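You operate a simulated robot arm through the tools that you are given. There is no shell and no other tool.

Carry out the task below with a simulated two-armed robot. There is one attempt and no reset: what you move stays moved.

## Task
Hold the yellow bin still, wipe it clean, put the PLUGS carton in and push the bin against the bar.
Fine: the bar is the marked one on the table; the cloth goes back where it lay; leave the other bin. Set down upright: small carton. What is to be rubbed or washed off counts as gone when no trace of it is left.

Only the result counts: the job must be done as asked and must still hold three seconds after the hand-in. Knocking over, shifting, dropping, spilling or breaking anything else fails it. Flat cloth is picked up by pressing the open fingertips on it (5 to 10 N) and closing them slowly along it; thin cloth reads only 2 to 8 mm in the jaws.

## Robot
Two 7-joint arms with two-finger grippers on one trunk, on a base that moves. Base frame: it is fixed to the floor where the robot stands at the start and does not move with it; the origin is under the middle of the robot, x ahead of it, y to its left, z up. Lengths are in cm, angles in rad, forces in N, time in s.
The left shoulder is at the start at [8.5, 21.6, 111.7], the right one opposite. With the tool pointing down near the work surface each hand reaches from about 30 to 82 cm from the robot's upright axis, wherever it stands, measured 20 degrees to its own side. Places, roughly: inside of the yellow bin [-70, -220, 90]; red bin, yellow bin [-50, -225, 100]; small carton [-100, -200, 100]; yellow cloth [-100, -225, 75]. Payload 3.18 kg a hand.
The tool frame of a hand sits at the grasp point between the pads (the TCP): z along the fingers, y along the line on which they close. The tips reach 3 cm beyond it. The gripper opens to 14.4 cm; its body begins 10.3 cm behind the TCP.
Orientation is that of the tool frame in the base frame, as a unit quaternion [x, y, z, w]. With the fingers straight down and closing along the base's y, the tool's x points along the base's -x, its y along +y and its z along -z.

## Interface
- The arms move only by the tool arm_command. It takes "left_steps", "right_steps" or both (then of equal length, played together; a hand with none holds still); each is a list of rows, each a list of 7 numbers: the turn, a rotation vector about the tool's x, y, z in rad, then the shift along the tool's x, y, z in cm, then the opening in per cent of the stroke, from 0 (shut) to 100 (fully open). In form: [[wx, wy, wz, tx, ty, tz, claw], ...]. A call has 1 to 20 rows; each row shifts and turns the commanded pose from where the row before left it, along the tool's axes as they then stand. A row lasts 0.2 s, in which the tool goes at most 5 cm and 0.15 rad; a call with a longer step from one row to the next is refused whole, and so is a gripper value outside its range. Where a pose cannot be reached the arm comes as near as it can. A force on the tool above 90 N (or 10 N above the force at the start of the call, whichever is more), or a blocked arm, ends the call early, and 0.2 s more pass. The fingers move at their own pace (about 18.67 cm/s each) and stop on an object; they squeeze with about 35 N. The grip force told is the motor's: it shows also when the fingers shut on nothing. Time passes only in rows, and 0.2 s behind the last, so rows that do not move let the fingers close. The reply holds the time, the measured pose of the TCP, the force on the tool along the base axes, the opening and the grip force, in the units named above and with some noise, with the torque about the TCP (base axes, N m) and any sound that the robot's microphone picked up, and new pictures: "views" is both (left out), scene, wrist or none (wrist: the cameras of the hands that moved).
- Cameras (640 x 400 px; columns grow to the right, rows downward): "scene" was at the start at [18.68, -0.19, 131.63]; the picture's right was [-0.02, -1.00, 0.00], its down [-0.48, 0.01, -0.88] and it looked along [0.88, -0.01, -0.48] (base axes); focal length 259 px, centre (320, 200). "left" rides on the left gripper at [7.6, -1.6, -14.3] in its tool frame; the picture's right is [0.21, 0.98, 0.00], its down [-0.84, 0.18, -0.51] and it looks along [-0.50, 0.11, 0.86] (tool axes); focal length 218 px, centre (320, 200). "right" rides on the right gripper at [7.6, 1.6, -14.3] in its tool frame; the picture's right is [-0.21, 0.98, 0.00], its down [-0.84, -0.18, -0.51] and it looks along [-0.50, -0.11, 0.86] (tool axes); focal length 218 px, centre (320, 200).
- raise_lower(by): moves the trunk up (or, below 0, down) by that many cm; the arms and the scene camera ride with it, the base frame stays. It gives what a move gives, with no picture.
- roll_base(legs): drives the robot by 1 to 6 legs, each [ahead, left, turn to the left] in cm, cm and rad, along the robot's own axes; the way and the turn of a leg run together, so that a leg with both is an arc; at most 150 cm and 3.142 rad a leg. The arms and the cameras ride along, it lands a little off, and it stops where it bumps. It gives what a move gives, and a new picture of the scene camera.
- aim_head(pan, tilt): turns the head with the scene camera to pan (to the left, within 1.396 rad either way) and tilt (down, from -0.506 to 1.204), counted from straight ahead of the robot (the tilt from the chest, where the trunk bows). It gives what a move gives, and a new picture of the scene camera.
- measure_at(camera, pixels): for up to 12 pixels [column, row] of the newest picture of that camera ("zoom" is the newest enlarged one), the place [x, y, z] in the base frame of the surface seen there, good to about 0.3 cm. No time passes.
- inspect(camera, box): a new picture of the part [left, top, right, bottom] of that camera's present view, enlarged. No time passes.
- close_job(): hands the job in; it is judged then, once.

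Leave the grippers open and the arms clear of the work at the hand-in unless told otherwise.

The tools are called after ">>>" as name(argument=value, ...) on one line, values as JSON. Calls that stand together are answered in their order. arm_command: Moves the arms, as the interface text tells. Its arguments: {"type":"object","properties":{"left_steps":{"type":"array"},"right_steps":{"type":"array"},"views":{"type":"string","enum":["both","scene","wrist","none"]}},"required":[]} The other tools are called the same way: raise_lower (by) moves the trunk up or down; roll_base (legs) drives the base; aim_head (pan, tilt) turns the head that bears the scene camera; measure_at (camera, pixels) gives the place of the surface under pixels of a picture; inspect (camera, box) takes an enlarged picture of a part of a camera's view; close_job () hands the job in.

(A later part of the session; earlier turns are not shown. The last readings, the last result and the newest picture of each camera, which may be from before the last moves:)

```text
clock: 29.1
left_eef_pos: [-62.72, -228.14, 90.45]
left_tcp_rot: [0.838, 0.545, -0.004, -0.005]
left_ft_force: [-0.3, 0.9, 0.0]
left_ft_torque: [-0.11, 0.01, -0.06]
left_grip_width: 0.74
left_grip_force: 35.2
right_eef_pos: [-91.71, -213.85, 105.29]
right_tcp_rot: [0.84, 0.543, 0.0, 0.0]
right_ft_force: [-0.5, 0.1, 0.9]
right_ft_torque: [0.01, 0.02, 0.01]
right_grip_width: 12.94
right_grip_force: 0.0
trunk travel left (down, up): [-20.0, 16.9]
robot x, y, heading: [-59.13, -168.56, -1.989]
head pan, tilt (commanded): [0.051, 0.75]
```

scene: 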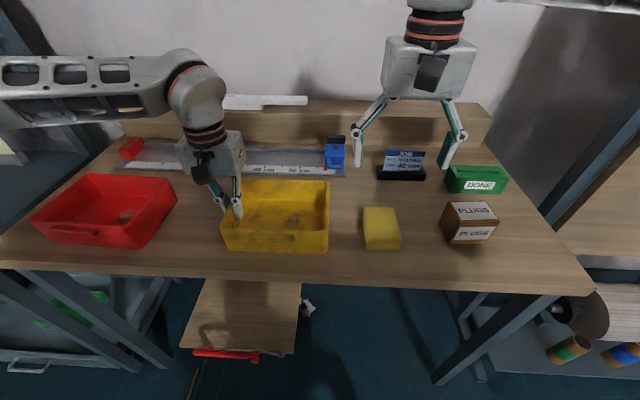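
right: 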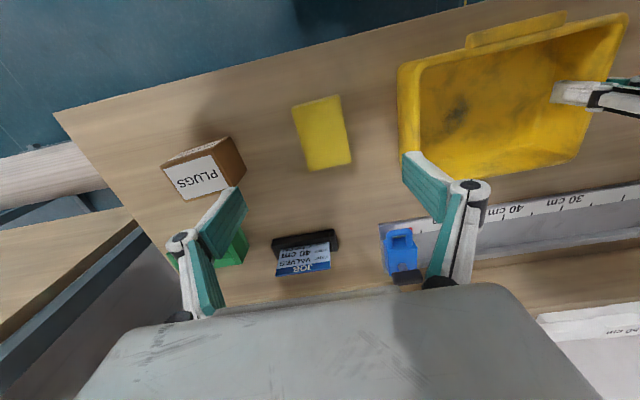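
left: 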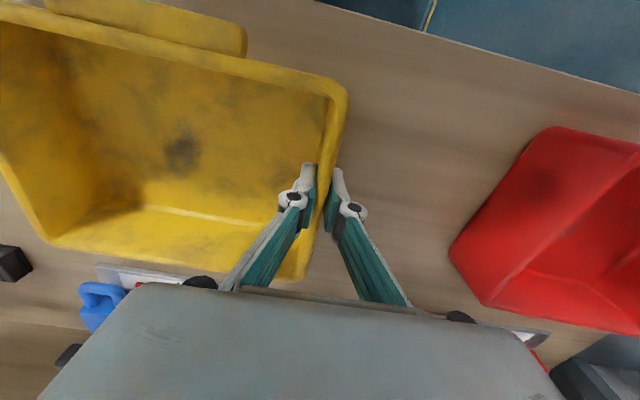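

The right hand is above the cloth, which shows at (322,132) in the right picture. I'll cross-check the cloth's edges from this view.

>>> measure_at(camera="right", pixels=[[298, 112], [337, 101], [347, 160], [312, 167], [303, 138], [343, 130], [320, 106], [330, 163], [297, 138], [350, 130], [184, 165], [237, 165]])

>>> inspect(camera="right", box=[380, 10, 640, 180])

```text
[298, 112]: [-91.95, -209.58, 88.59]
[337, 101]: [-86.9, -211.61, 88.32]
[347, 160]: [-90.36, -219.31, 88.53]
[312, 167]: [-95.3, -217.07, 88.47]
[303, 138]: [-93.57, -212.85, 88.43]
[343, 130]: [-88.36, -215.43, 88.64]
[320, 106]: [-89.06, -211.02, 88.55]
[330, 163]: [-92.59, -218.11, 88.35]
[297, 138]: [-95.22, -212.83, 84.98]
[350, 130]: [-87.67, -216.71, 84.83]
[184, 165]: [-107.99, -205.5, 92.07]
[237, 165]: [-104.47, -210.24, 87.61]
```

```text
2.35 times, centred on (510, 95) of right
```

zoom: 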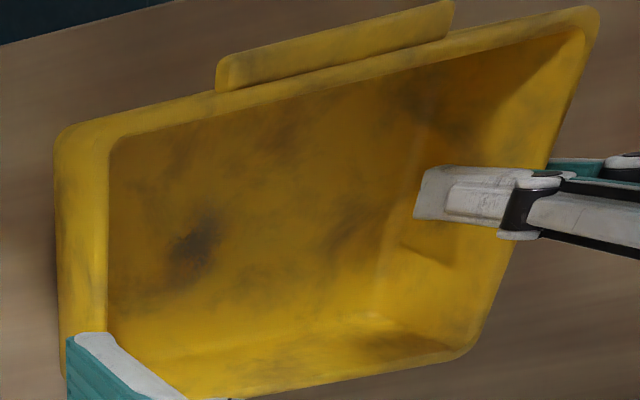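

The cloth's centre is at l≈3.7, so I'll shift 0.4 cm left, narrow the fingers to 75 % and lower to about z 91, short of the grip height.

>>> arm_command(right_steps=[[0, 0, 0, -0.1, 0.4, 2.0, 75], [0, 0, 0, 0, 0, 3.0, 75], [0, 0, 0, 0, 0, 3.0, 75], [0, 0, 0, 0, 0, 3.0, 75], [0, 0, 0, 0, 0, 2.0, 75], [0, 0, 0, 0, 0, 1.0, 75], [0, 0, 0, 0, 0, 0, 75]], views="both")

```text
clock: 30.7
left_eef_pos: [-62.52, -228.14, 90.44]
left_tcp_rot: [0.838, 0.545, -0.004, -0.004]
left_ft_force: [0.1, -0.2, 1.2]
left_ft_torque: [0.07, 0.0, 0.01]
left_grip_width: 0.76
left_grip_force: 34.9
right_eef_pos: [-91.39, -214.34, 91.2]
right_tcp_rot: [0.84, 0.543, 0.0, 0.0]
right_ft_force: [-0.6, -0.6, -0.4]
right_ft_torque: [0.01, -0.04, -0.01]
right_grip_width: 10.79
right_grip_force: 0.0
trunk travel left (down, up): [-20.0, 16.9]
robot x, y, heading: [-59.04, -168.49, -1.99]
head pan, tilt (commanded): [0.051, 0.75]
```

scene: 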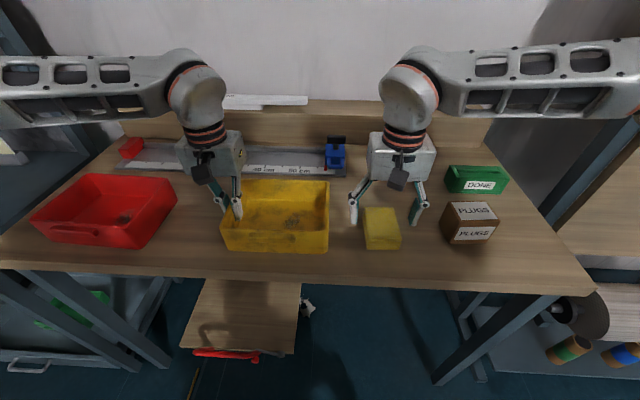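
right: 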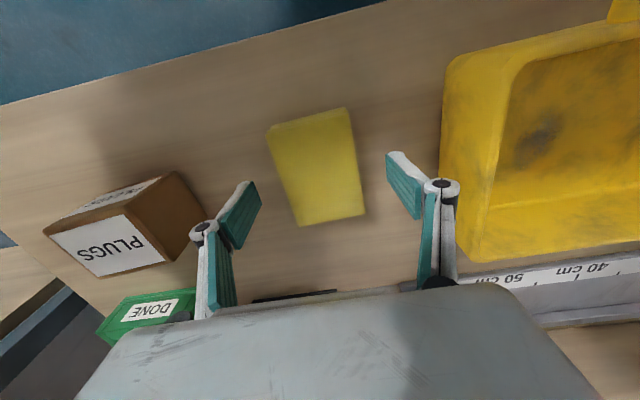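

The cloth is centred between the fingers. I'll lower 1.9 cm so the tips are about 1.3 cm above the table, and close slowly.

>>> arm_command(right_steps=[[0, 0, 0, 0, 0, 1.0, 75], [0, 0, 0, 0, 0, 0.9, 70], [0, 0, 0, 0, 0, 0, 62], [0, 0, 0, 0, 0, 0, 54], [0, 0, 0, 0, 0, 0, 48], [0, 0, 0, 0, 0, 0, 42], [0, 0, 0, 0, 0, 0, 36], [0, 0, 0, 0, 0, 0, 30], [0, 0, 0, 0, 0, 0, 20], [0, 0, 0, 0, 0, 0, 10], [0, 0, 0, 0, 0, 0, 0], [0, 0, 0, 0, 0, 0, 0]], views="both")

```text
clock: 33.3
left_eef_pos: [-62.55, -228.04, 90.4]
left_tcp_rot: [0.838, 0.546, -0.004, -0.004]
left_ft_force: [-0.6, 0.2, 0.5]
left_ft_torque: [-0.02, -0.04, 0.02]
left_grip_width: 0.75
left_grip_force: 35.0
right_eef_pos: [-91.17, -214.18, 89.45]
right_tcp_rot: [0.84, 0.543, 0.001, 0.001]
right_ft_force: [-0.4, -0.2, 1.5]
right_ft_torque: [0.0, 0.02, 0.06]
right_grip_width: 6.42
right_grip_force: 34.9
trunk travel left (down, up): [-20.0, 16.9]
robot x, y, heading: [-58.82, -168.4, -1.989]
head pan, tilt (commanded): [0.051, 0.75]
```

scene: 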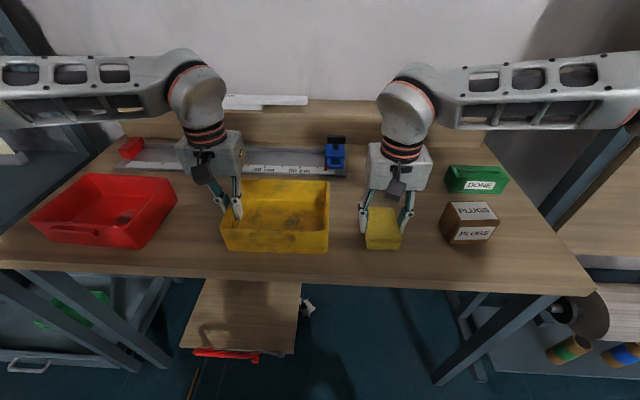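
right: 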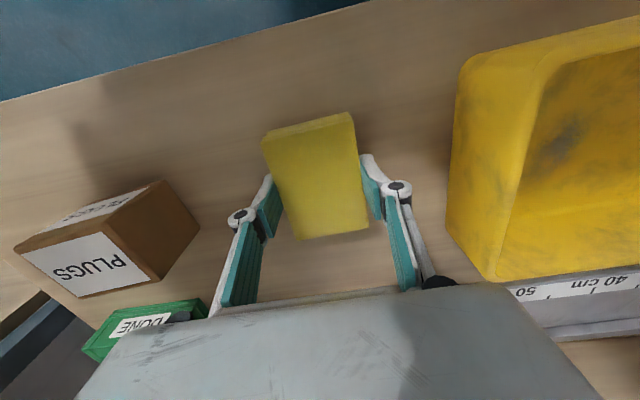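

The cloth is held, 6.4 cm wide at 35 N. I note this pose for putting it back: TCP [-91.2, -214.2, 89.45]. Next I'll lift it to z≈101.

>>> arm_command(right_steps=[[0, 0, 0, 0, 0, -1.0, 0], [0, 0, 0, 0, 0, -2.0, 0], [0, 0, 0, 0, 0, -3.0, 0], [0, 0, 0, 0, 0, -3.0, 0], [0, 0, 0, 0, 0, -2.5, 0], [0, 0, 0, 0, 0, 0, 0]], views="both")

```text
clock: 34.7
left_eef_pos: [-62.58, -228.04, 90.4]
left_tcp_rot: [0.838, 0.545, -0.004, -0.004]
left_ft_force: [-0.3, -0.8, 0.4]
left_ft_torque: [0.18, -0.07, 0.03]
left_grip_width: 0.76
left_grip_force: 34.9
right_eef_pos: [-91.42, -214.2, 100.81]
right_tcp_rot: [0.84, 0.543, 0.0, 0.001]
right_ft_force: [0.5, 0.3, -0.1]
right_ft_torque: [0.01, 0.02, -0.01]
right_grip_width: 6.42
right_grip_force: 34.9
trunk travel left (down, up): [-20.0, 16.9]
robot x, y, heading: [-58.48, -168.01, -1.991]
head pan, tilt (commanded): [0.051, 0.75]
```

scene: 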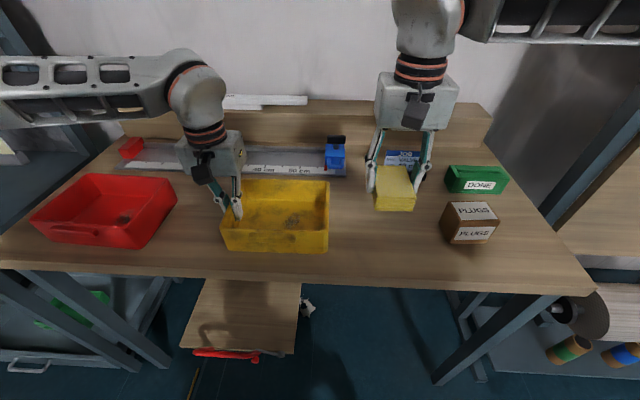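
right: 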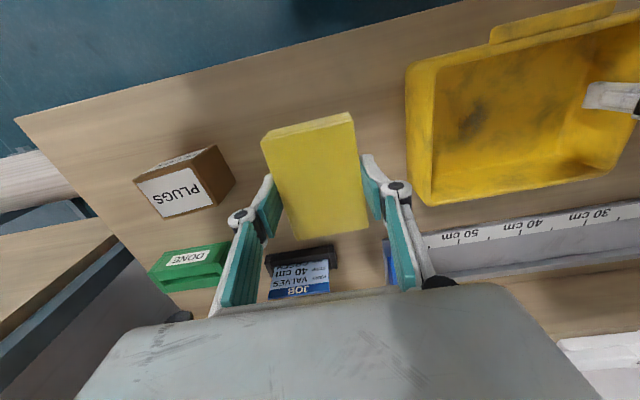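

The cloth hangs cleanly in the grip. I'll carry it left over the bin, centred on the stain, at this height. That leaves about 2 cm between the two gripper bodies.

>>> arm_command(right_steps=[[0, 0, 0, -0.2, 3.0, 0, 0], [0, 0, 0, -0.2, 4.0, 0, 0], [0, 0, 0, -0.3, 4.0, 0, 0], [0, 0, 0, -0.3, 4.0, 0, 0], [0, 0, 0, -0.2, 2.5, 0, 0], [0, 0, 0, 0, 1.5, 0, 0], [0, 0, 0, 0, 0, 0, 0]], views="both")

```text
clock: 36.3
left_eef_pos: [-62.67, -228.09, 90.46]
left_tcp_rot: [0.838, 0.545, -0.004, -0.005]
left_ft_force: [0.0, -0.7, 0.3]
left_ft_torque: [0.0, -0.01, 0.04]
left_grip_width: 0.75
left_grip_force: 34.8
right_eef_pos: [-74.43, -223.15, 100.73]
right_tcp_rot: [0.84, 0.543, 0.0, 0.0]
right_ft_force: [1.1, 0.8, -0.4]
right_ft_torque: [-0.01, -0.01, -0.01]
right_grip_width: 6.39
right_grip_force: 35.5
trunk travel left (down, up): [-20.0, 16.9]
robot x, y, heading: [-58.64, -168.72, -1.996]
head pan, tilt (commanded): [0.051, 0.75]
```

scene: 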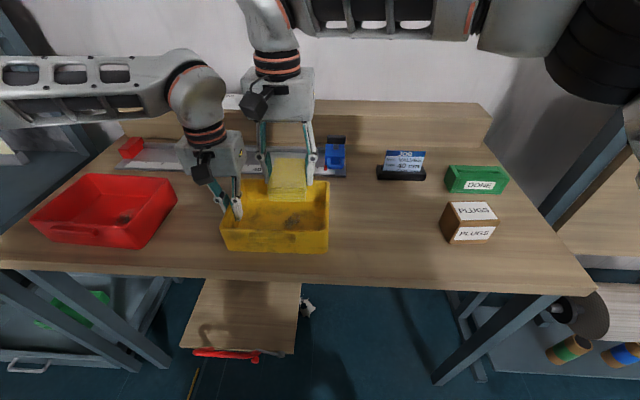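
right: 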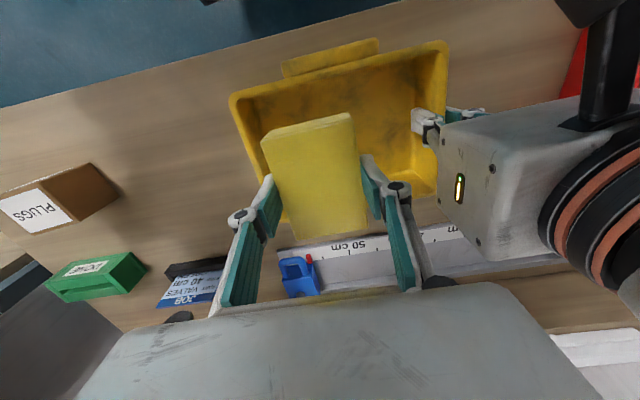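

I want to confirm the clearance before lowering, so I'll measure the near face of the left gripper in the right picture, at (450,190) and around it.

>>> measure_at(camera="right", pixels=[[445, 160], [450, 195], [475, 245], [480, 150], [430, 130], [428, 118], [408, 210], [437, 280], [400, 190], [520, 290]])

>>> measure_at(camera="scene", pixels=[[312, 75], [310, 110], [285, 95], [250, 85], [243, 150], [235, 172], [240, 200], [263, 160], [268, 185], [318, 160], [265, 130], [309, 135]])

```text
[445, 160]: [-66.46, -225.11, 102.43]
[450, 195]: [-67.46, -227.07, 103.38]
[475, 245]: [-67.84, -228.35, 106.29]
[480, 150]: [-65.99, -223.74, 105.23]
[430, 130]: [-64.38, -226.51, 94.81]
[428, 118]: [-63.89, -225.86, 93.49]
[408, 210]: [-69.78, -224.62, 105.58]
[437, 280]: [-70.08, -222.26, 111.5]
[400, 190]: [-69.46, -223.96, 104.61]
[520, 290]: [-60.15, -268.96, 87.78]
```

```text
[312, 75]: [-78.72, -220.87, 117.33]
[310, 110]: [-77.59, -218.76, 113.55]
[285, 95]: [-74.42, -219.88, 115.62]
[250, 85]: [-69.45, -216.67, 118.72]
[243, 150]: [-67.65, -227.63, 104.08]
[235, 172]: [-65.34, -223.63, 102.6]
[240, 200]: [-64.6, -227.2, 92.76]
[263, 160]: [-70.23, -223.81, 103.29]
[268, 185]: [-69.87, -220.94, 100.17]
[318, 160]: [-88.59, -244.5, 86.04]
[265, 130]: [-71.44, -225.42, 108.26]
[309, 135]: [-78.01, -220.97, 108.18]
```

The bodies are about 3 cm apart, which is enough. I'll lower the cloth into the bin to just above the floor (TCP z≈91.2).

>>> arm_command(right_steps=[[0, 0, 0, 0, 0, 2.5, 0], [0, 0, 0, 0, 0, 2.5, 0], [0, 0, 0, 0, 0, 2.0, 0], [0, 0, 0, 0, 0, 1.5, 0], [0, 0, 0, 0, 0, 1.0, 0], [0, 0, 0, 0, 0, 0, 0]], views="both")

```text
clock: 37.7
left_eef_pos: [-62.58, -228.16, 90.45]
left_tcp_rot: [0.838, 0.546, -0.004, -0.005]
left_ft_force: [-0.1, 0.0, 1.3]
left_ft_torque: [0.0, -0.02, 0.0]
left_grip_width: 0.73
left_grip_force: 35.0
right_eef_pos: [-74.62, -223.29, 91.14]
right_tcp_rot: [0.839, 0.544, 0.0, 0.0]
right_ft_force: [-0.1, 0.3, 0.2]
right_ft_torque: [0.03, -0.03, -0.04]
right_grip_width: 6.37
right_grip_force: 34.7
trunk travel left (down, up): [-20.0, 16.9]
robot x, y, heading: [-59.1, -168.21, -1.993]
head pan, tilt (commanded): [0.051, 0.75]
```

scene: 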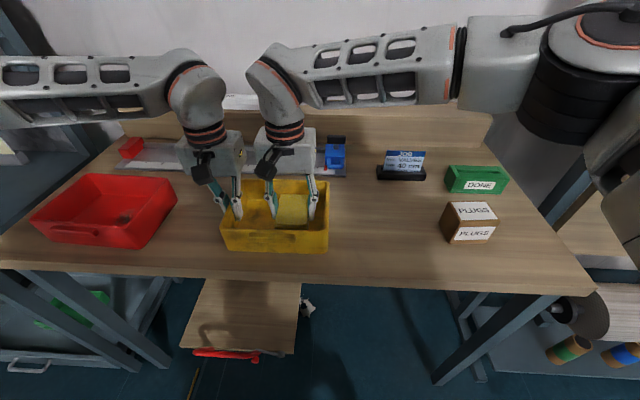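
right: 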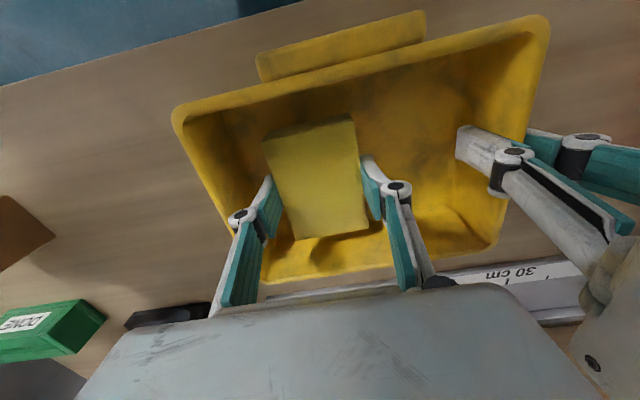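

The cloth hovers just above the floor with no force yet. I'll ease down until it presses lightly.

>>> arm_command(right_steps=[[0, 0, 0, 0, 0, 0.3, 0], [0, 0, 0, 0, 0, 0.3, 0], [0, 0, 0, 0, 0, 0.3, 0], [0, 0, 0, 0, 0, 0, 0]], views="none")

```text
clock: 38.7
left_eef_pos: [-62.67, -228.06, 90.36]
left_tcp_rot: [0.838, 0.545, -0.004, -0.004]
left_ft_force: [0.3, -1.0, 0.7]
left_ft_torque: [-0.07, -0.03, -0.01]
left_grip_width: 0.74
left_grip_force: 35.2
right_eef_pos: [-74.56, -223.16, 90.32]
right_tcp_rot: [0.84, 0.543, 0.0, 0.0]
right_ft_force: [0.3, 0.6, -0.8]
right_ft_torque: [0.02, -0.03, 0.02]
right_grip_width: 6.4
right_grip_force: 35.1
trunk travel left (down, up): [-20.0, 16.9]
robot x, y, heading: [-58.74, -168.36, -1.997]
head pan, tilt (commanded): [0.051, 0.75]
```

There's no contact force yet at z 90.3, so I'll go on in smaller steps.

>>> arm_command(right_steps=[[0, 0, 0, 0, 0, 0.15, 0], [0, 0, 0, 0, 0, 0.15, 0], [0, 0, 0, 0, 0, 0, 0]], views="none")

```text
clock: 39.5
left_eef_pos: [-62.66, -228.01, 90.37]
left_tcp_rot: [0.838, 0.545, -0.004, -0.005]
left_ft_force: [0.3, -1.1, -1.1]
left_ft_torque: [0.03, 0.01, -0.01]
left_grip_width: 0.73
left_grip_force: 35.3
right_eef_pos: [-74.56, -223.08, 89.98]
right_tcp_rot: [0.84, 0.542, -0.001, 0.001]
right_ft_force: [-1.3, 1.0, 2.0]
right_ft_torque: [0.02, 0.01, 0.04]
right_grip_width: 6.4
right_grip_force: 34.7
trunk travel left (down, up): [-20.0, 16.9]
robot x, y, heading: [-59.2, -168.35, -1.984]
head pan, tilt (commanded): [0.051, 0.75]
```

First contact reads about 2 N at z 90.0. I'll press a little more.

>>> arm_command(right_steps=[[0, 0, 0, 0, 0, 0.15, 0], [0, 0, 0, 0, 0, 0.1, 0], [0, 0, 0, 0, 0, 0, 0]], views="none")

```text
clock: 40.3
left_eef_pos: [-62.54, -228.02, 90.46]
left_tcp_rot: [0.838, 0.545, -0.005, -0.004]
left_ft_force: [-0.1, -3.2, -9.8]
left_ft_torque: [0.08, -0.09, 0.13]
left_grip_width: 0.75
left_grip_force: 35.2
right_eef_pos: [-74.49, -223.12, 90.05]
right_tcp_rot: [0.841, 0.542, -0.001, 0.001]
right_ft_force: [-0.3, 4.1, 24.0]
right_ft_torque: [0.35, -0.09, 0.18]
right_grip_width: 6.41
right_grip_force: 35.1
trunk travel left (down, up): [-20.0, 16.9]
robot x, y, heading: [-58.54, -167.97, -1.993]
head pan, tilt (commanded): [0.051, 0.75]
```

It reads 24 N, a bit hard. I'll back off slightly and start rubbing to and fro, ±1.8 cm along the bench's depth.

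>>> arm_command(right_steps=[[0, 0, 0, 0, 0, -0.12, 0], [0, 0, 0, 0.9, 0, 0, 0], [0, 0, 0, 0.9, 0, 0, 0], [0, 0, 0, -0.9, 0, 0, 0], [0, 0, 0, -0.9, 0, 0, 0], [0, 0, 0, -0.9, 0, 0, 0], [0, 0, 0, -0.9, 0, 0, 0], [0, 0, 0, 0.9, 0, 0, 0], [0, 0, 0, 0.9, 0, 0, 0], [0, 0, 0, 0.9, 0, 0, 0], [0, 0, 0, 0.9, 0, 0, 0], [0, 0, 0, -0.9, 0, 0, 0], [0, 0, 0, -0.9, 0, 0, 0], [0, 0, 0, 0, 0, 0, 0]], views="both")

```text
clock: 43.3
left_eef_pos: [-62.52, -228.03, 90.32]
left_tcp_rot: [0.838, 0.545, -0.006, -0.003]
left_ft_force: [-0.1, -6.7, -11.5]
left_ft_torque: [-1.02, 0.34, 0.27]
left_grip_width: 0.75
left_grip_force: 35.0
right_eef_pos: [-74.48, -223.0, 89.89]
right_tcp_rot: [0.839, 0.543, 0.001, -0.001]
right_ft_force: [5.4, 10.4, 24.4]
right_ft_torque: [0.92, -0.67, 0.1]
right_grip_width: 6.39
right_grip_force: 35.1
trunk travel left (down, up): [-20.0, 16.9]
robot x, y, heading: [-58.48, -168.35, -1.997]
head pan, tilt (commanded): [0.051, 0.75]
```

scene: 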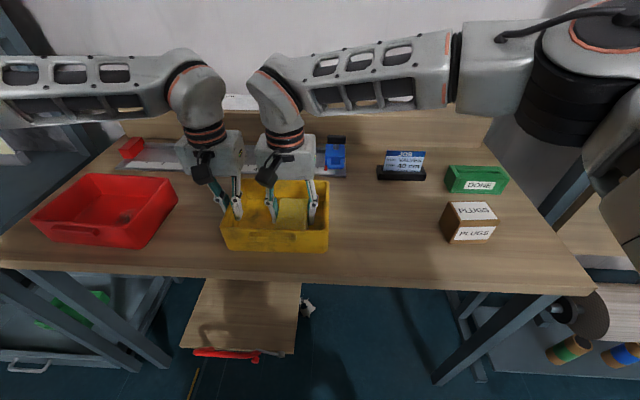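
right: 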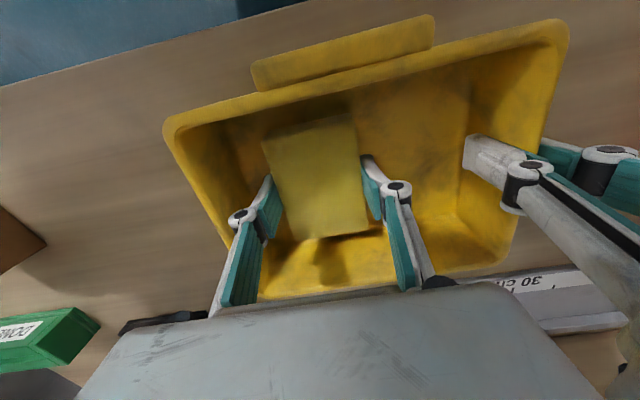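

I'll check the progress by enlarging the right-hand view of the bin floor and the two bins in the scene view.

>>> inspect(camera="right", box=[150, 10, 590, 300])

>>> inspect(camera="scene", box=[30, 165, 350, 265])

```text
1.38 times, centred on (370, 155) of right
```

zoom: 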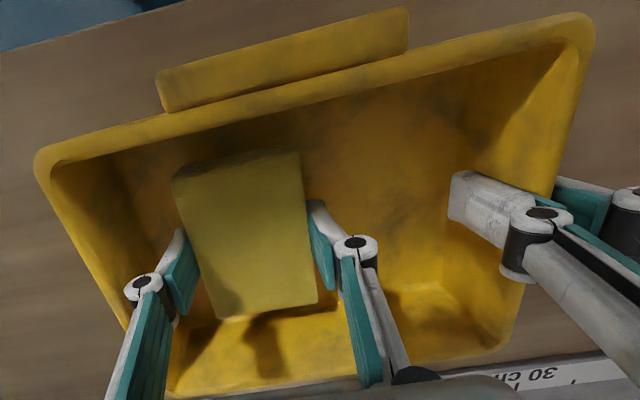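

```text
2.00 times, centred on (190, 215) of scene
```

zoom: 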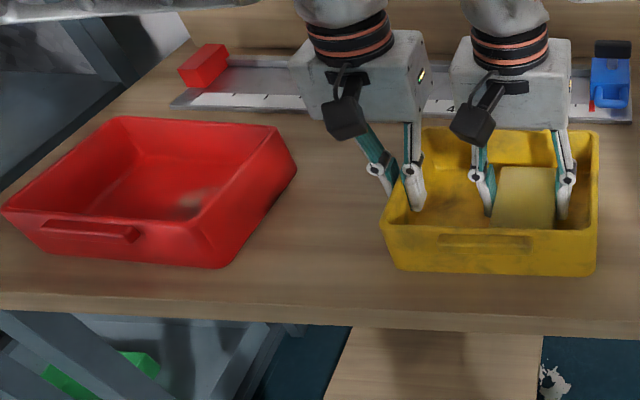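

The red bin's stain is untouched. I'll rub more, with sideways movement as well, staying clear of the bin walls.

>>> arm_command(right_steps=[[0, 0, 0, 0.9, -0.4, 0, 0], [0, 0, 0, 0.9, -0.4, 0, 0], [0, 0, 0, -1.2, 0, 0, 0], [0, 0, 0, -1.2, 0, 0, 0], [0, 0, 0, -1.2, 0, 0, 0], [0, 0, 0, 0, 0.7, 0, 0], [0, 0, 0, 1.2, 0, 0, 0], [0, 0, 0, 1.2, 0, 0, 0], [0, 0, 0, 1.2, 0, 0, 0], [0, 0, 0, 0, 0.7, 0, 0], [0, 0, 0, -1.2, 0, 0, 0], [0, 0, 0, -1.2, 0, 0, 0], [0, 0, 0, -1.2, 0, 0, 0], [0, 0, 0, 0, -0.6, 0, 0], [0, 0, 0, 1.2, 0, 0, 0], [0, 0, 0, 1.2, 0, 0, 0], [0, 0, 0, 1.2, 0, 0, 0], [0, 0, 0, -0.9, 0, 0, 0], [0, 0, 0, -0.9, 0, 0, 0]], views="none")

```text
clock: 47.3
left_eef_pos: [-62.59, -228.03, 90.54]
left_tcp_rot: [0.838, 0.546, -0.004, -0.004]
left_ft_force: [-0.5, 0.2, 1.4]
left_ft_torque: [0.36, -0.08, 0.17]
left_grip_width: 0.77
left_grip_force: 35.7
right_eef_pos: [-74.52, -223.17, 90.01]
right_tcp_rot: [0.839, 0.544, 0.0, -0.001]
right_ft_force: [1.6, 1.9, 4.6]
right_ft_torque: [-0.11, 0.0, 0.05]
right_grip_width: 6.39
right_grip_force: 35.1
trunk travel left (down, up): [-20.0, 16.9]
robot x, y, heading: [-58.98, -168.42, -1.99]
head pan, tilt (commanded): [0.051, 0.75]
```

Now I'll lift the cloth out and move it to the right, to see whether the stain is gone.

>>> arm_command(right_steps=[[0, 0, 0, 0, 0, -2, 0], [0, 0, 0, 0, 0, -3, 0], [0, 0, 0, 0, 0, -3, 0], [0, 0, 0, 0, 0, -3, 0], [0, 0, 0, 0, -4, 0, 0], [0, 0, 0, 0, -4, 0, 0], [0, 0, 0, 0, -4, 0, 0], [0, 0, 0, 0, -3, 0, 0], [0, 0, 0, 0, 0, 0, 0]], views="both")

>>> inspect(camera="scene", box=[205, 165, 349, 255])

>>> inspect(camera="left", box=[0, 0, 352, 280])

```text
clock: 49.3
left_eef_pos: [-62.63, -228.0, 90.55]
left_tcp_rot: [0.838, 0.545, -0.004, -0.004]
left_ft_force: [-0.1, -1.6, 8.6]
left_ft_torque: [-0.07, 0.06, 0.07]
left_grip_width: 0.75
left_grip_force: 34.8
right_eef_pos: [-88.46, -216.88, 101.01]
right_tcp_rot: [0.84, 0.543, 0.0, 0.001]
right_ft_force: [0.0, 0.7, -1.4]
right_ft_torque: [0.04, -0.01, -0.01]
right_grip_width: 6.38
right_grip_force: 35.1
trunk travel left (down, up): [-20.0, 16.9]
robot x, y, heading: [-58.5, -168.05, -1.995]
head pan, tilt (commanded): [0.051, 0.75]
```

scene: 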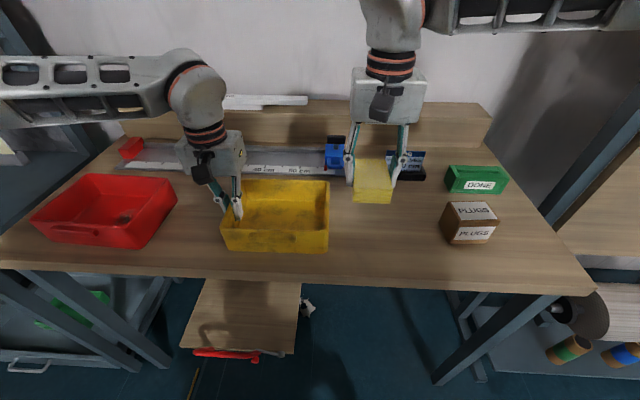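
right: 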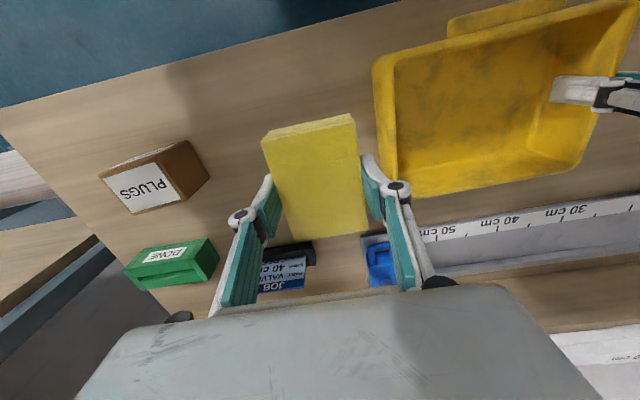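

```text
4.44 times, centred on (277, 210) of scene
```

zoom: 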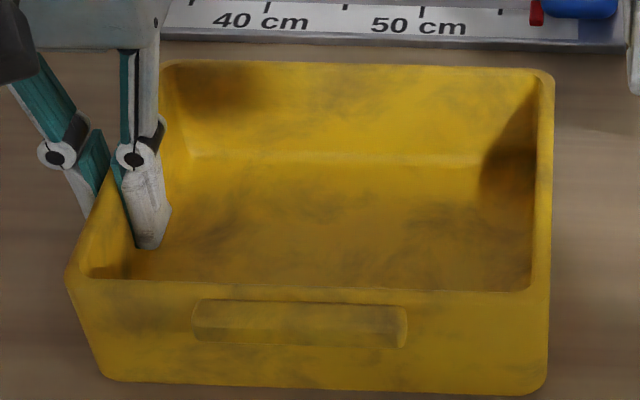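

```text
1.43 times, centred on (176, 140) of left
```

zoom: 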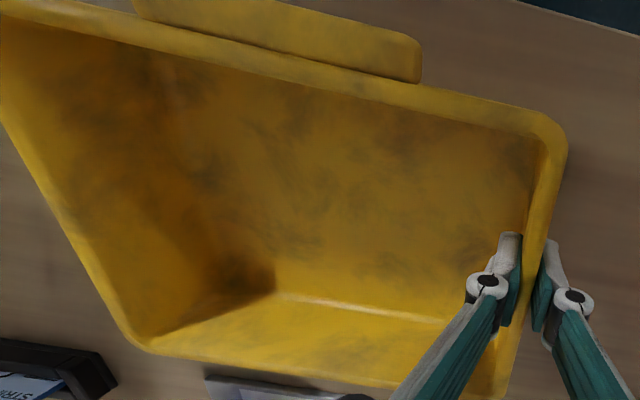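

The dark blob is gone. I'll look very closely at where it was, around scene (293,221), to make sure no trace is left, and check that the bin still sits level.

>>> inspect(camera="scene", box=[262, 195, 326, 235])

>>> inspect(camera="left", box=[60, 90, 252, 210])

>>> inspect(camera="right", box=[370, 20, 610, 200])

>>> measure_at(camera="scene", pixels=[[328, 182], [328, 195], [328, 210], [290, 180], [260, 180], [255, 230], [295, 235], [300, 202], [293, 222], [270, 223], [285, 215], [318, 213]])

```text
10.00 times, centred on (294, 215) of scene
```

zoom: 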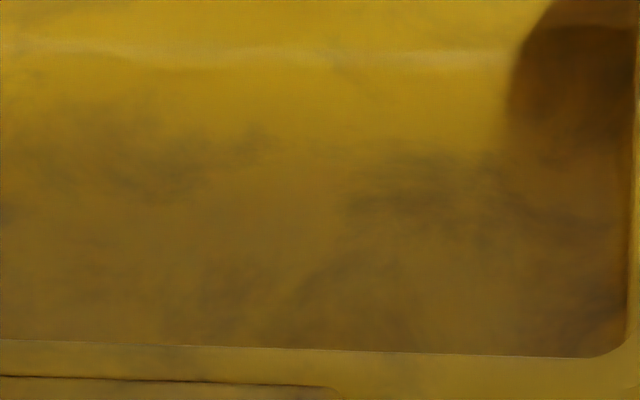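

```text
3.33 times, centred on (156, 150) of left
```

zoom: 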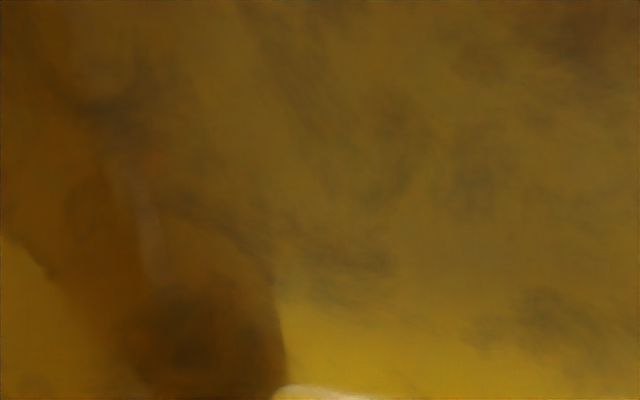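

```text
2.22 times, centred on (490, 110) of right
```

zoom: 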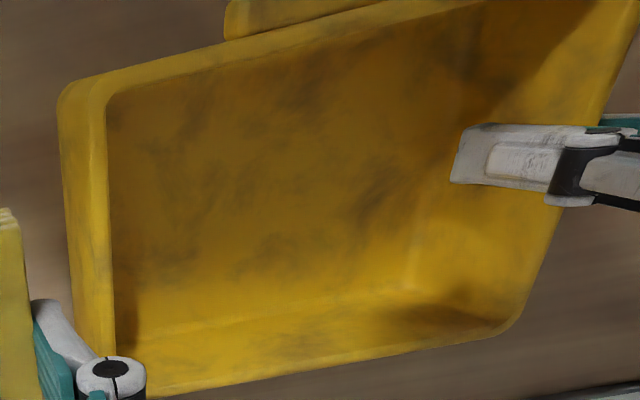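

```text
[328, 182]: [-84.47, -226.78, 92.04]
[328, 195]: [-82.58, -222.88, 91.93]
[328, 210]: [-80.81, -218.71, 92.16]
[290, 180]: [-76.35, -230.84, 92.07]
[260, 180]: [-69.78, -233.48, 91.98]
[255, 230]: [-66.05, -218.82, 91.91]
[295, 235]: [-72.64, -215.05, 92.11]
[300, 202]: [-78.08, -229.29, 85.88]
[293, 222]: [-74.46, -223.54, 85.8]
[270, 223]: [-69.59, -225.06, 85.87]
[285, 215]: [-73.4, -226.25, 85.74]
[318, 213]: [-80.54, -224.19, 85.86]
```

No trace of the blob shows now, and what is left is the same cloudy wear as on the outside. The bin is still level, with the floor at 85.85 and the rim at 92.0. To be sure, I'll do one more rubbing pass over the spot with slightly more pressure and a wider area.

>>> arm_command(right_steps=[[0, 0, 0, 0, 3, 0, 0], [0, 0, 0, 0, 4, 0, 0], [0, 0, 0, 0, 4, 0, 0], [0, 0, 0, 0, 4, 0, 0], [0, 0, 0, 0, 0, 2.5, 0], [0, 0, 0, 0, 0, 3, 0], [0, 0, 0, 0, 0, 2.5, 0], [0, 0, 0, 0, 0, 2, 0], [0, 0, 0, 0, 0, 0.8, 0], [0, 0, 0, 0, 0, 0.2, 0], [0, 0, 0, 0, 0, 0.15, 0], [0, 0, 0, 0, 0, 0, 0]], views="none")

```text
clock: 51.9
left_eef_pos: [-62.68, -228.06, 90.54]
left_tcp_rot: [0.838, 0.545, -0.003, -0.003]
left_ft_force: [1.0, -4.0, 0.5]
left_ft_torque: [0.16, -0.12, 0.1]
left_grip_width: 0.74
left_grip_force: 34.5
right_eef_pos: [-74.51, -223.11, 89.98]
right_tcp_rot: [0.84, 0.542, -0.001, 0.002]
right_ft_force: [-1.6, 1.9, 16.9]
right_ft_torque: [0.36, 0.06, -0.01]
right_grip_width: 6.39
right_grip_force: 34.5
trunk travel left (down, up): [-20.0, 16.9]
robot x, y, heading: [-58.64, -168.32, -1.991]
head pan, tilt (commanded): [0.051, 0.75]
```

It presses with 17 N. I'll rub along the depth in three lanes.

>>> arm_command(right_steps=[[0, 0, 0, 1.0, -0.4, 0, 0], [0, 0, 0, 1.0, -0.4, 0, 0], [0, 0, 0, -1.3, 0, 0, 0], [0, 0, 0, -1.3, 0, 0, 0], [0, 0, 0, -1.3, 0, 0, 0], [0, 0, 0, 0, 0.8, 0, 0], [0, 0, 0, 1.3, 0, 0, 0], [0, 0, 0, 1.3, 0, 0, 0], [0, 0, 0, 1.3, 0, 0, 0], [0, 0, 0, 0, 0.9, 0, 0], [0, 0, 0, -1.3, 0, 0, 0], [0, 0, 0, -1.3, 0, 0, 0], [0, 0, 0, -1.3, 0, 0, 0], [0, 0, 0, 0, -0.9, 0, 0], [0, 0, 0, 1.3, 0, 0, 0], [0, 0, 0, 1.3, 0, 0, 0], [0, 0, 0, 1.3, 0, 0, 0], [0, 0, 0, -1.0, 0, 0, 0], [0, 0, 0, -0.9, 0, 0, 0]], views="both")

```text
clock: 55.9
left_eef_pos: [-62.5, -228.23, 90.51]
left_tcp_rot: [0.838, 0.546, -0.006, -0.004]
left_ft_force: [-4.3, -8.4, -12.0]
left_ft_torque: [-0.2, 0.09, 0.3]
left_grip_width: 0.74
left_grip_force: 34.7
right_eef_pos: [-74.45, -222.77, 89.81]
right_tcp_rot: [0.839, 0.544, 0.001, -0.002]
right_ft_force: [6.3, 12.6, 31.4]
right_ft_torque: [0.83, -0.37, -0.02]
right_grip_width: 6.4
right_grip_force: 35.6
trunk travel left (down, up): [-20.0, 16.9]
robot x, y, heading: [-58.8, -168.17, -1.995]
head pan, tilt (commanded): [0.051, 0.75]
```

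scene: 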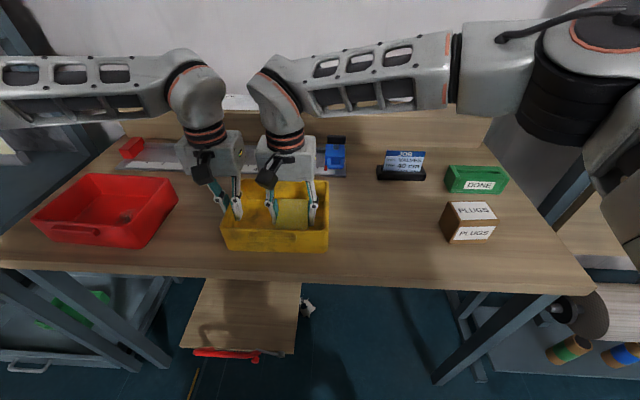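
right: 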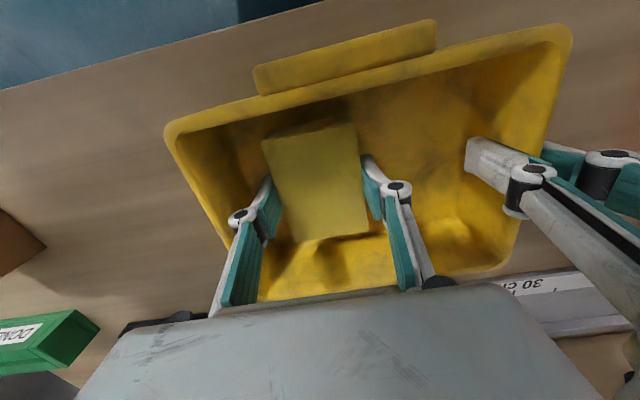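

The pass is done. I'll lift the cloth out and take it back over its old place, TCP target [-91.2, -214.2].

>>> arm_command(right_steps=[[0, 0, 0, 0, 0, -1, 0], [0, 0, 0, 0, 0, -3, 0], [0, 0, 0, 0, 0, -3.5, 0], [0, 0, 0, 0, 0, -3.5, 0], [0, 0, 0, 0.2, -3.5, 0, 0], [0, 0, 0, 0.3, -4, 0, 0], [0, 0, 0, 0.3, -4, 0, 0], [0, 0, 0, 0.3, -4, 0, 0], [0, 0, 0, 0.2, -3.3, 0, 0], [0, 0, 0, 0, 0, 0, 0]], views="both")

>>> inspect(camera="scene", box=[205, 165, 349, 255])

>>> inspect(camera="right", box=[380, 10, 640, 200])

```text
clock: 58.1
left_eef_pos: [-62.57, -227.97, 90.5]
left_tcp_rot: [0.839, 0.545, -0.003, -0.004]
left_ft_force: [0.7, -1.1, 8.2]
left_ft_torque: [0.04, 0.0, 0.05]
left_grip_width: 0.7
left_grip_force: 35.5
right_eef_pos: [-91.14, -214.06, 100.9]
right_tcp_rot: [0.84, 0.543, 0.0, 0.0]
right_ft_force: [-0.5, 0.5, -1.1]
right_ft_torque: [0.0, -0.03, 0.04]
right_grip_width: 6.38
right_grip_force: 34.7
trunk travel left (down, up): [-20.0, 16.9]
robot x, y, heading: [-58.58, -168.31, -1.989]
head pan, tilt (commanded): [0.051, 0.75]
```

scene: 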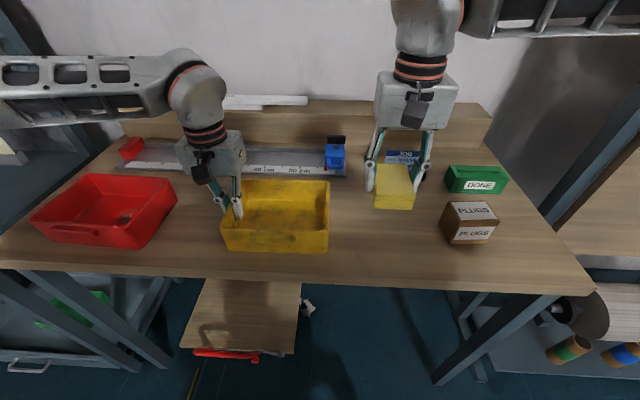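
right: 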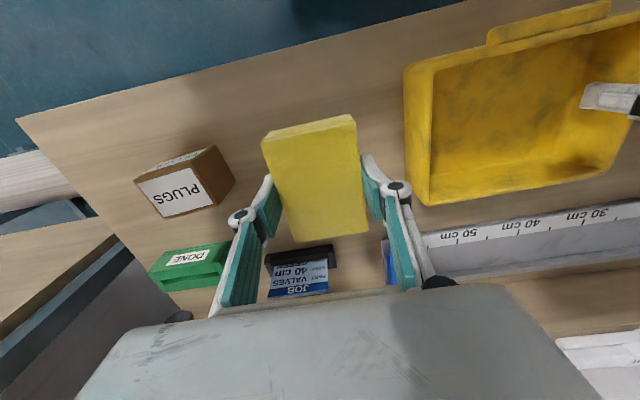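

```text
4.44 times, centred on (277, 210) of scene
```

zoom: 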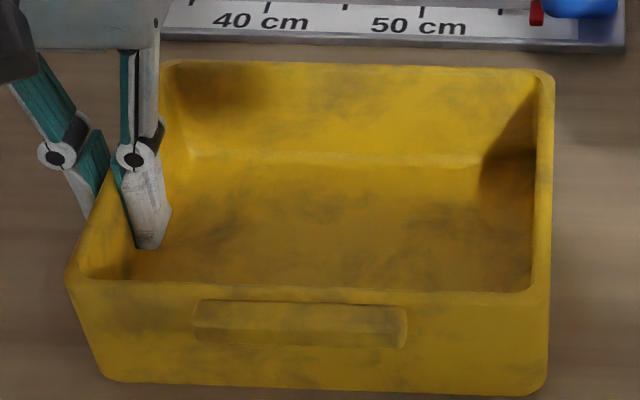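

```text
2.11 times, centred on (510, 105) of right
```

zoom: 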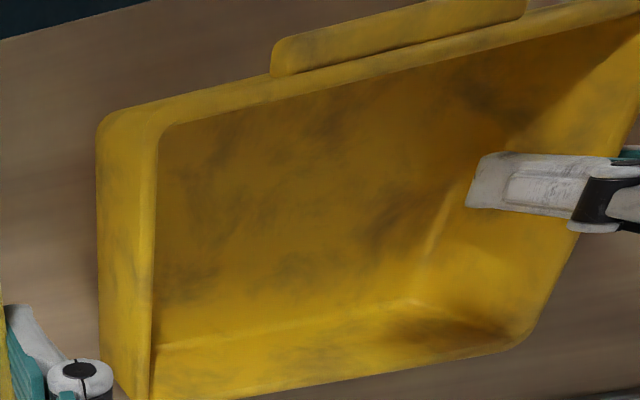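

The second pass changed nothing visible, so the stain is gone and the rest is fixed wear. The one surface I haven't seen is the inner front wall. While I still have the cloth, I'll raise the right hand, move it farther back and tilt it so its camera looks back at that wall.

>>> arm_command(right_steps=[[0, 0, 0, 0, 0.5, -3, 0], [0, 0, 0, -2, 1, -3, 0], [0, 0, 0, -3, 1, -3, 0], [0, 0, 0, -3, 1, -1, 0], [0, 0, 0, -3, 1, 0, 0], [0, 0.12, 0, 0, 0, 0, 0], [0, 0.12, 0, 0, 0, 0, 0], [0, 0.12, 0, 0, 0, 0, 0], [0, 0, 0, 0, 0, 0, 0]], views="both")

```text
clock: 60.1
left_eef_pos: [-62.59, -228.1, 90.53]
left_tcp_rot: [0.838, 0.545, -0.005, -0.004]
left_ft_force: [0.1, 0.1, 8.9]
left_ft_torque: [0.0, 0.01, 0.0]
left_grip_width: 0.74
left_grip_force: 34.7
right_eef_pos: [-90.79, -222.87, 109.69]
right_tcp_rot: [0.839, 0.543, 0.026, -0.016]
right_ft_force: [-0.4, -0.2, -0.4]
right_ft_torque: [0.03, -0.01, 0.0]
right_grip_width: 6.38
right_grip_force: 34.5
right hand out of reach, approached as far as the arm can: row 5, 6, 7, 8
trunk travel left (down, up): [-20.0, 16.9]
robot x, y, heading: [-58.91, -168.32, -1.993]
head pan, tilt (commanded): [0.051, 0.75]
```

scene: 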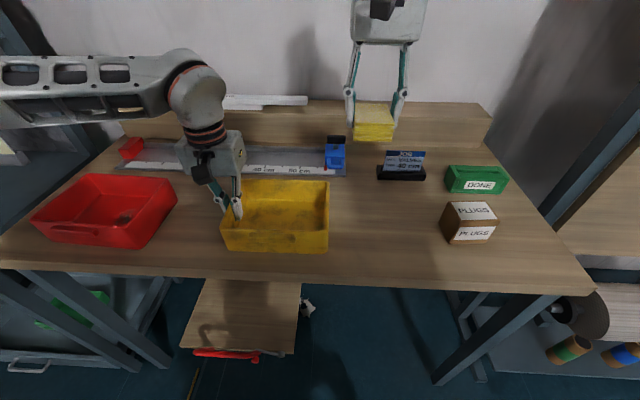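
right: 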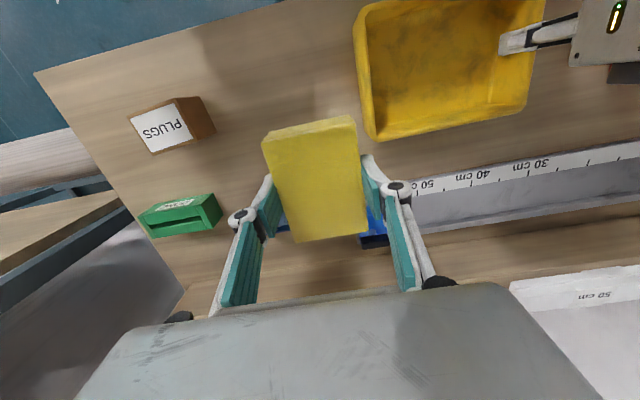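

The arm reached its limit there: f≈240.5, with hardly any tilt. I'll undo the motion carefully. First I'll shift back 4 cm toward me to see how the commanded pose behaves.

>>> arm_command(right_steps=[[0, -0.12, 0, 0, 0, 0, 0], [0, 0, 0, 2, 0, 0, 0], [0, 0, 0, 2, 0, 0, 0], [0, 0, 0, 0, 0, 0, 0]], views="none")

```text
clock: 61.1
left_eef_pos: [-62.57, -228.0, 90.38]
left_tcp_rot: [0.838, 0.545, -0.004, -0.004]
left_ft_force: [1.7, 0.0, 8.3]
left_ft_torque: [-0.01, 0.0, 0.02]
left_grip_width: 0.77
left_grip_force: 35.2
right_eef_pos: [-88.96, -219.0, 109.51]
right_tcp_rot: [0.84, 0.542, -0.026, 0.017]
right_ft_force: [0.2, 0.4, 0.3]
right_ft_torque: [0.02, -0.01, -0.01]
right_grip_width: 6.37
right_grip_force: 35.1
trunk travel left (down, up): [-20.0, 16.9]
robot x, y, heading: [-58.71, -168.45, -1.997]
head pan, tilt (commanded): [0.051, 0.75]
```

The commanded pose follows the reached one, so I now have a small tilt of -0.06 rad to take out. I'll straighten the hand and go back above the cloth's place.

>>> arm_command(right_steps=[[0, 0.062, 0, 0, 0, 0, 0], [0, 0, 0, 1.2, -1.3, 2, 0], [0, 0, 0, 1.2, -1.3, 3, 0], [0, 0, 0, 1.1, -1.3, 3, 0], [0, 0, 0, 0, 0, 0, 0]], views="wrist")

```text
clock: 62.3
left_eef_pos: [-62.55, -228.01, 90.47]
left_tcp_rot: [0.839, 0.545, -0.004, -0.006]
left_ft_force: [1.9, -0.7, 7.9]
left_ft_torque: [0.01, 0.0, -0.06]
left_grip_width: 0.77
left_grip_force: 35.4
right_eef_pos: [-91.01, -214.19, 101.43]
right_tcp_rot: [0.84, 0.543, 0.0, 0.0]
right_ft_force: [-0.6, 0.4, -0.6]
right_ft_torque: [0.0, -0.04, 0.0]
right_grip_width: 6.37
right_grip_force: 35.2
trunk travel left (down, up): [-20.0, 16.9]
robot x, y, heading: [-58.67, -168.73, -1.991]
head pan, tilt (commanded): [0.051, 0.75]
```

right: 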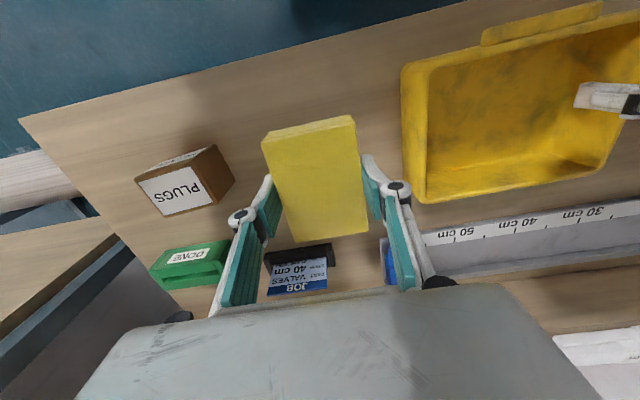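

The hand is straight and above the cloth's old place. I'll lower the cloth to just above the table.

>>> arm_command(right_steps=[[0, 0, 0, 0, -0.2, 2.5, 0], [0, 0, 0, 0, 0, 3, 0], [0, 0, 0, 0, 0, 3, 0], [0, 0, 0, 0, 0, 2, 0], [0, 0, 0, 0, 0, 1.2, 0], [0, 0, 0, 0, 0, 0, 0]], views="none")

```text
clock: 63.7
left_eef_pos: [-62.54, -227.98, 90.33]
left_tcp_rot: [0.838, 0.546, -0.003, -0.004]
left_ft_force: [0.2, 0.1, 7.9]
left_ft_torque: [0.0, -0.04, -0.01]
left_grip_width: 0.75
left_grip_force: 35.0
right_eef_pos: [-91.39, -214.4, 89.66]
right_tcp_rot: [0.84, 0.542, 0.0, 0.0]
right_ft_force: [0.5, 0.1, -0.3]
right_ft_torque: [0.02, 0.03, 0.0]
right_grip_width: 6.39
right_grip_force: 35.1
trunk travel left (down, up): [-20.0, 16.9]
robot x, y, heading: [-58.68, -168.03, -1.994]
head pan, tilt (commanded): [0.051, 0.75]
```

It's at z 89.66 with no contact yet, so I'll go a little lower until it touches.

>>> arm_command(right_steps=[[0, 0, 0, 0, 0, 0.15, 0], [0, 0, 0, 0, 0, 0.15, 0], [0, 0, 0, 0, 0, 0.1, 0], [0, 0, 0, 0, 0, 0, 0]], views="wrist")

```text
clock: 64.7
left_eef_pos: [-62.54, -228.07, 90.53]
left_tcp_rot: [0.838, 0.546, -0.005, -0.005]
left_ft_force: [1.2, 0.2, 6.9]
left_ft_torque: [-0.06, -0.04, -0.03]
left_grip_width: 0.74
left_grip_force: 35.3
right_eef_pos: [-91.39, -214.38, 89.27]
right_tcp_rot: [0.84, 0.543, 0.0, -0.001]
right_ft_force: [0.4, 0.9, 0.1]
right_ft_torque: [0.0, 0.0, -0.03]
right_grip_width: 6.39
right_grip_force: 34.8
trunk travel left (down, up): [-20.0, 16.9]
robot x, y, heading: [-58.75, -168.47, -1.988]
head pan, tilt (commanded): [0.051, 0.75]
```

right: 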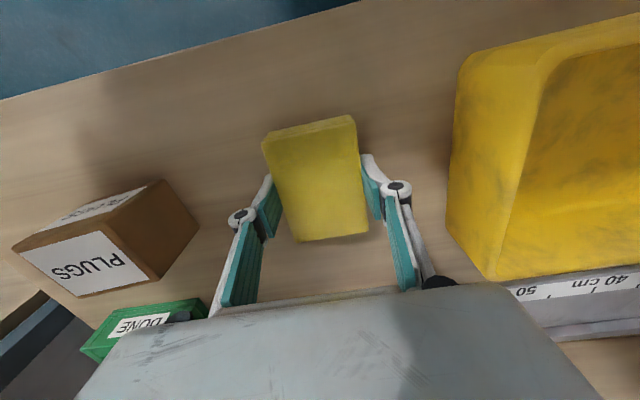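

Still no contact at 89.27, so two more small steps.

>>> arm_command(right_steps=[[0, 0, 0, 0, 0, 0.1, 0], [0, 0, 0, 0, 0, 0.1, 0], [0, 0, 0, 0, 0, 0, 0]], views="none")

```text
clock: 65.5
left_eef_pos: [-62.49, -228.02, 90.45]
left_tcp_rot: [0.838, 0.546, -0.004, -0.004]
left_ft_force: [0.0, -0.4, 6.9]
left_ft_torque: [-0.03, 0.02, 0.0]
left_grip_width: 0.73
left_grip_force: 34.8
right_eef_pos: [-91.35, -214.42, 89.04]
right_tcp_rot: [0.84, 0.543, 0.0, 0.0]
right_ft_force: [-0.4, -0.4, -0.8]
right_ft_torque: [-0.03, -0.02, 0.02]
right_grip_width: 6.4
right_grip_force: 35.3
trunk travel left (down, up): [-20.0, 16.9]
robot x, y, heading: [-58.93, -168.48, -1.992]
head pan, tilt (commanded): [0.051, 0.75]
```

Still free at 89.04. The pressing probably pushed the cloth up a little in the grip. Two more small steps.

>>> arm_command(right_steps=[[0, 0, 0, 0, 0, 0.1, 0], [0, 0, 0, 0, 0, 0.1, 0], [0, 0, 0, 0, 0, 0, 0]], views="none")

```text
clock: 66.3
left_eef_pos: [-62.62, -228.1, 90.48]
left_tcp_rot: [0.838, 0.545, -0.005, -0.005]
left_ft_force: [-0.7, -1.0, 2.5]
left_ft_torque: [-0.05, -0.01, 0.04]
left_grip_width: 0.75
left_grip_force: 35.3
right_eef_pos: [-91.35, -214.29, 89.07]
right_tcp_rot: [0.84, 0.542, 0.0, 0.001]
right_ft_force: [-1.0, 1.1, 11.1]
right_ft_torque: [0.47, -0.17, 0.03]
right_grip_width: 6.37
right_grip_force: 35.2
trunk travel left (down, up): [-20.0, 16.9]
robot x, y, heading: [-58.46, -168.2, -1.992]
head pan, tilt (commanded): [0.051, 0.75]
```

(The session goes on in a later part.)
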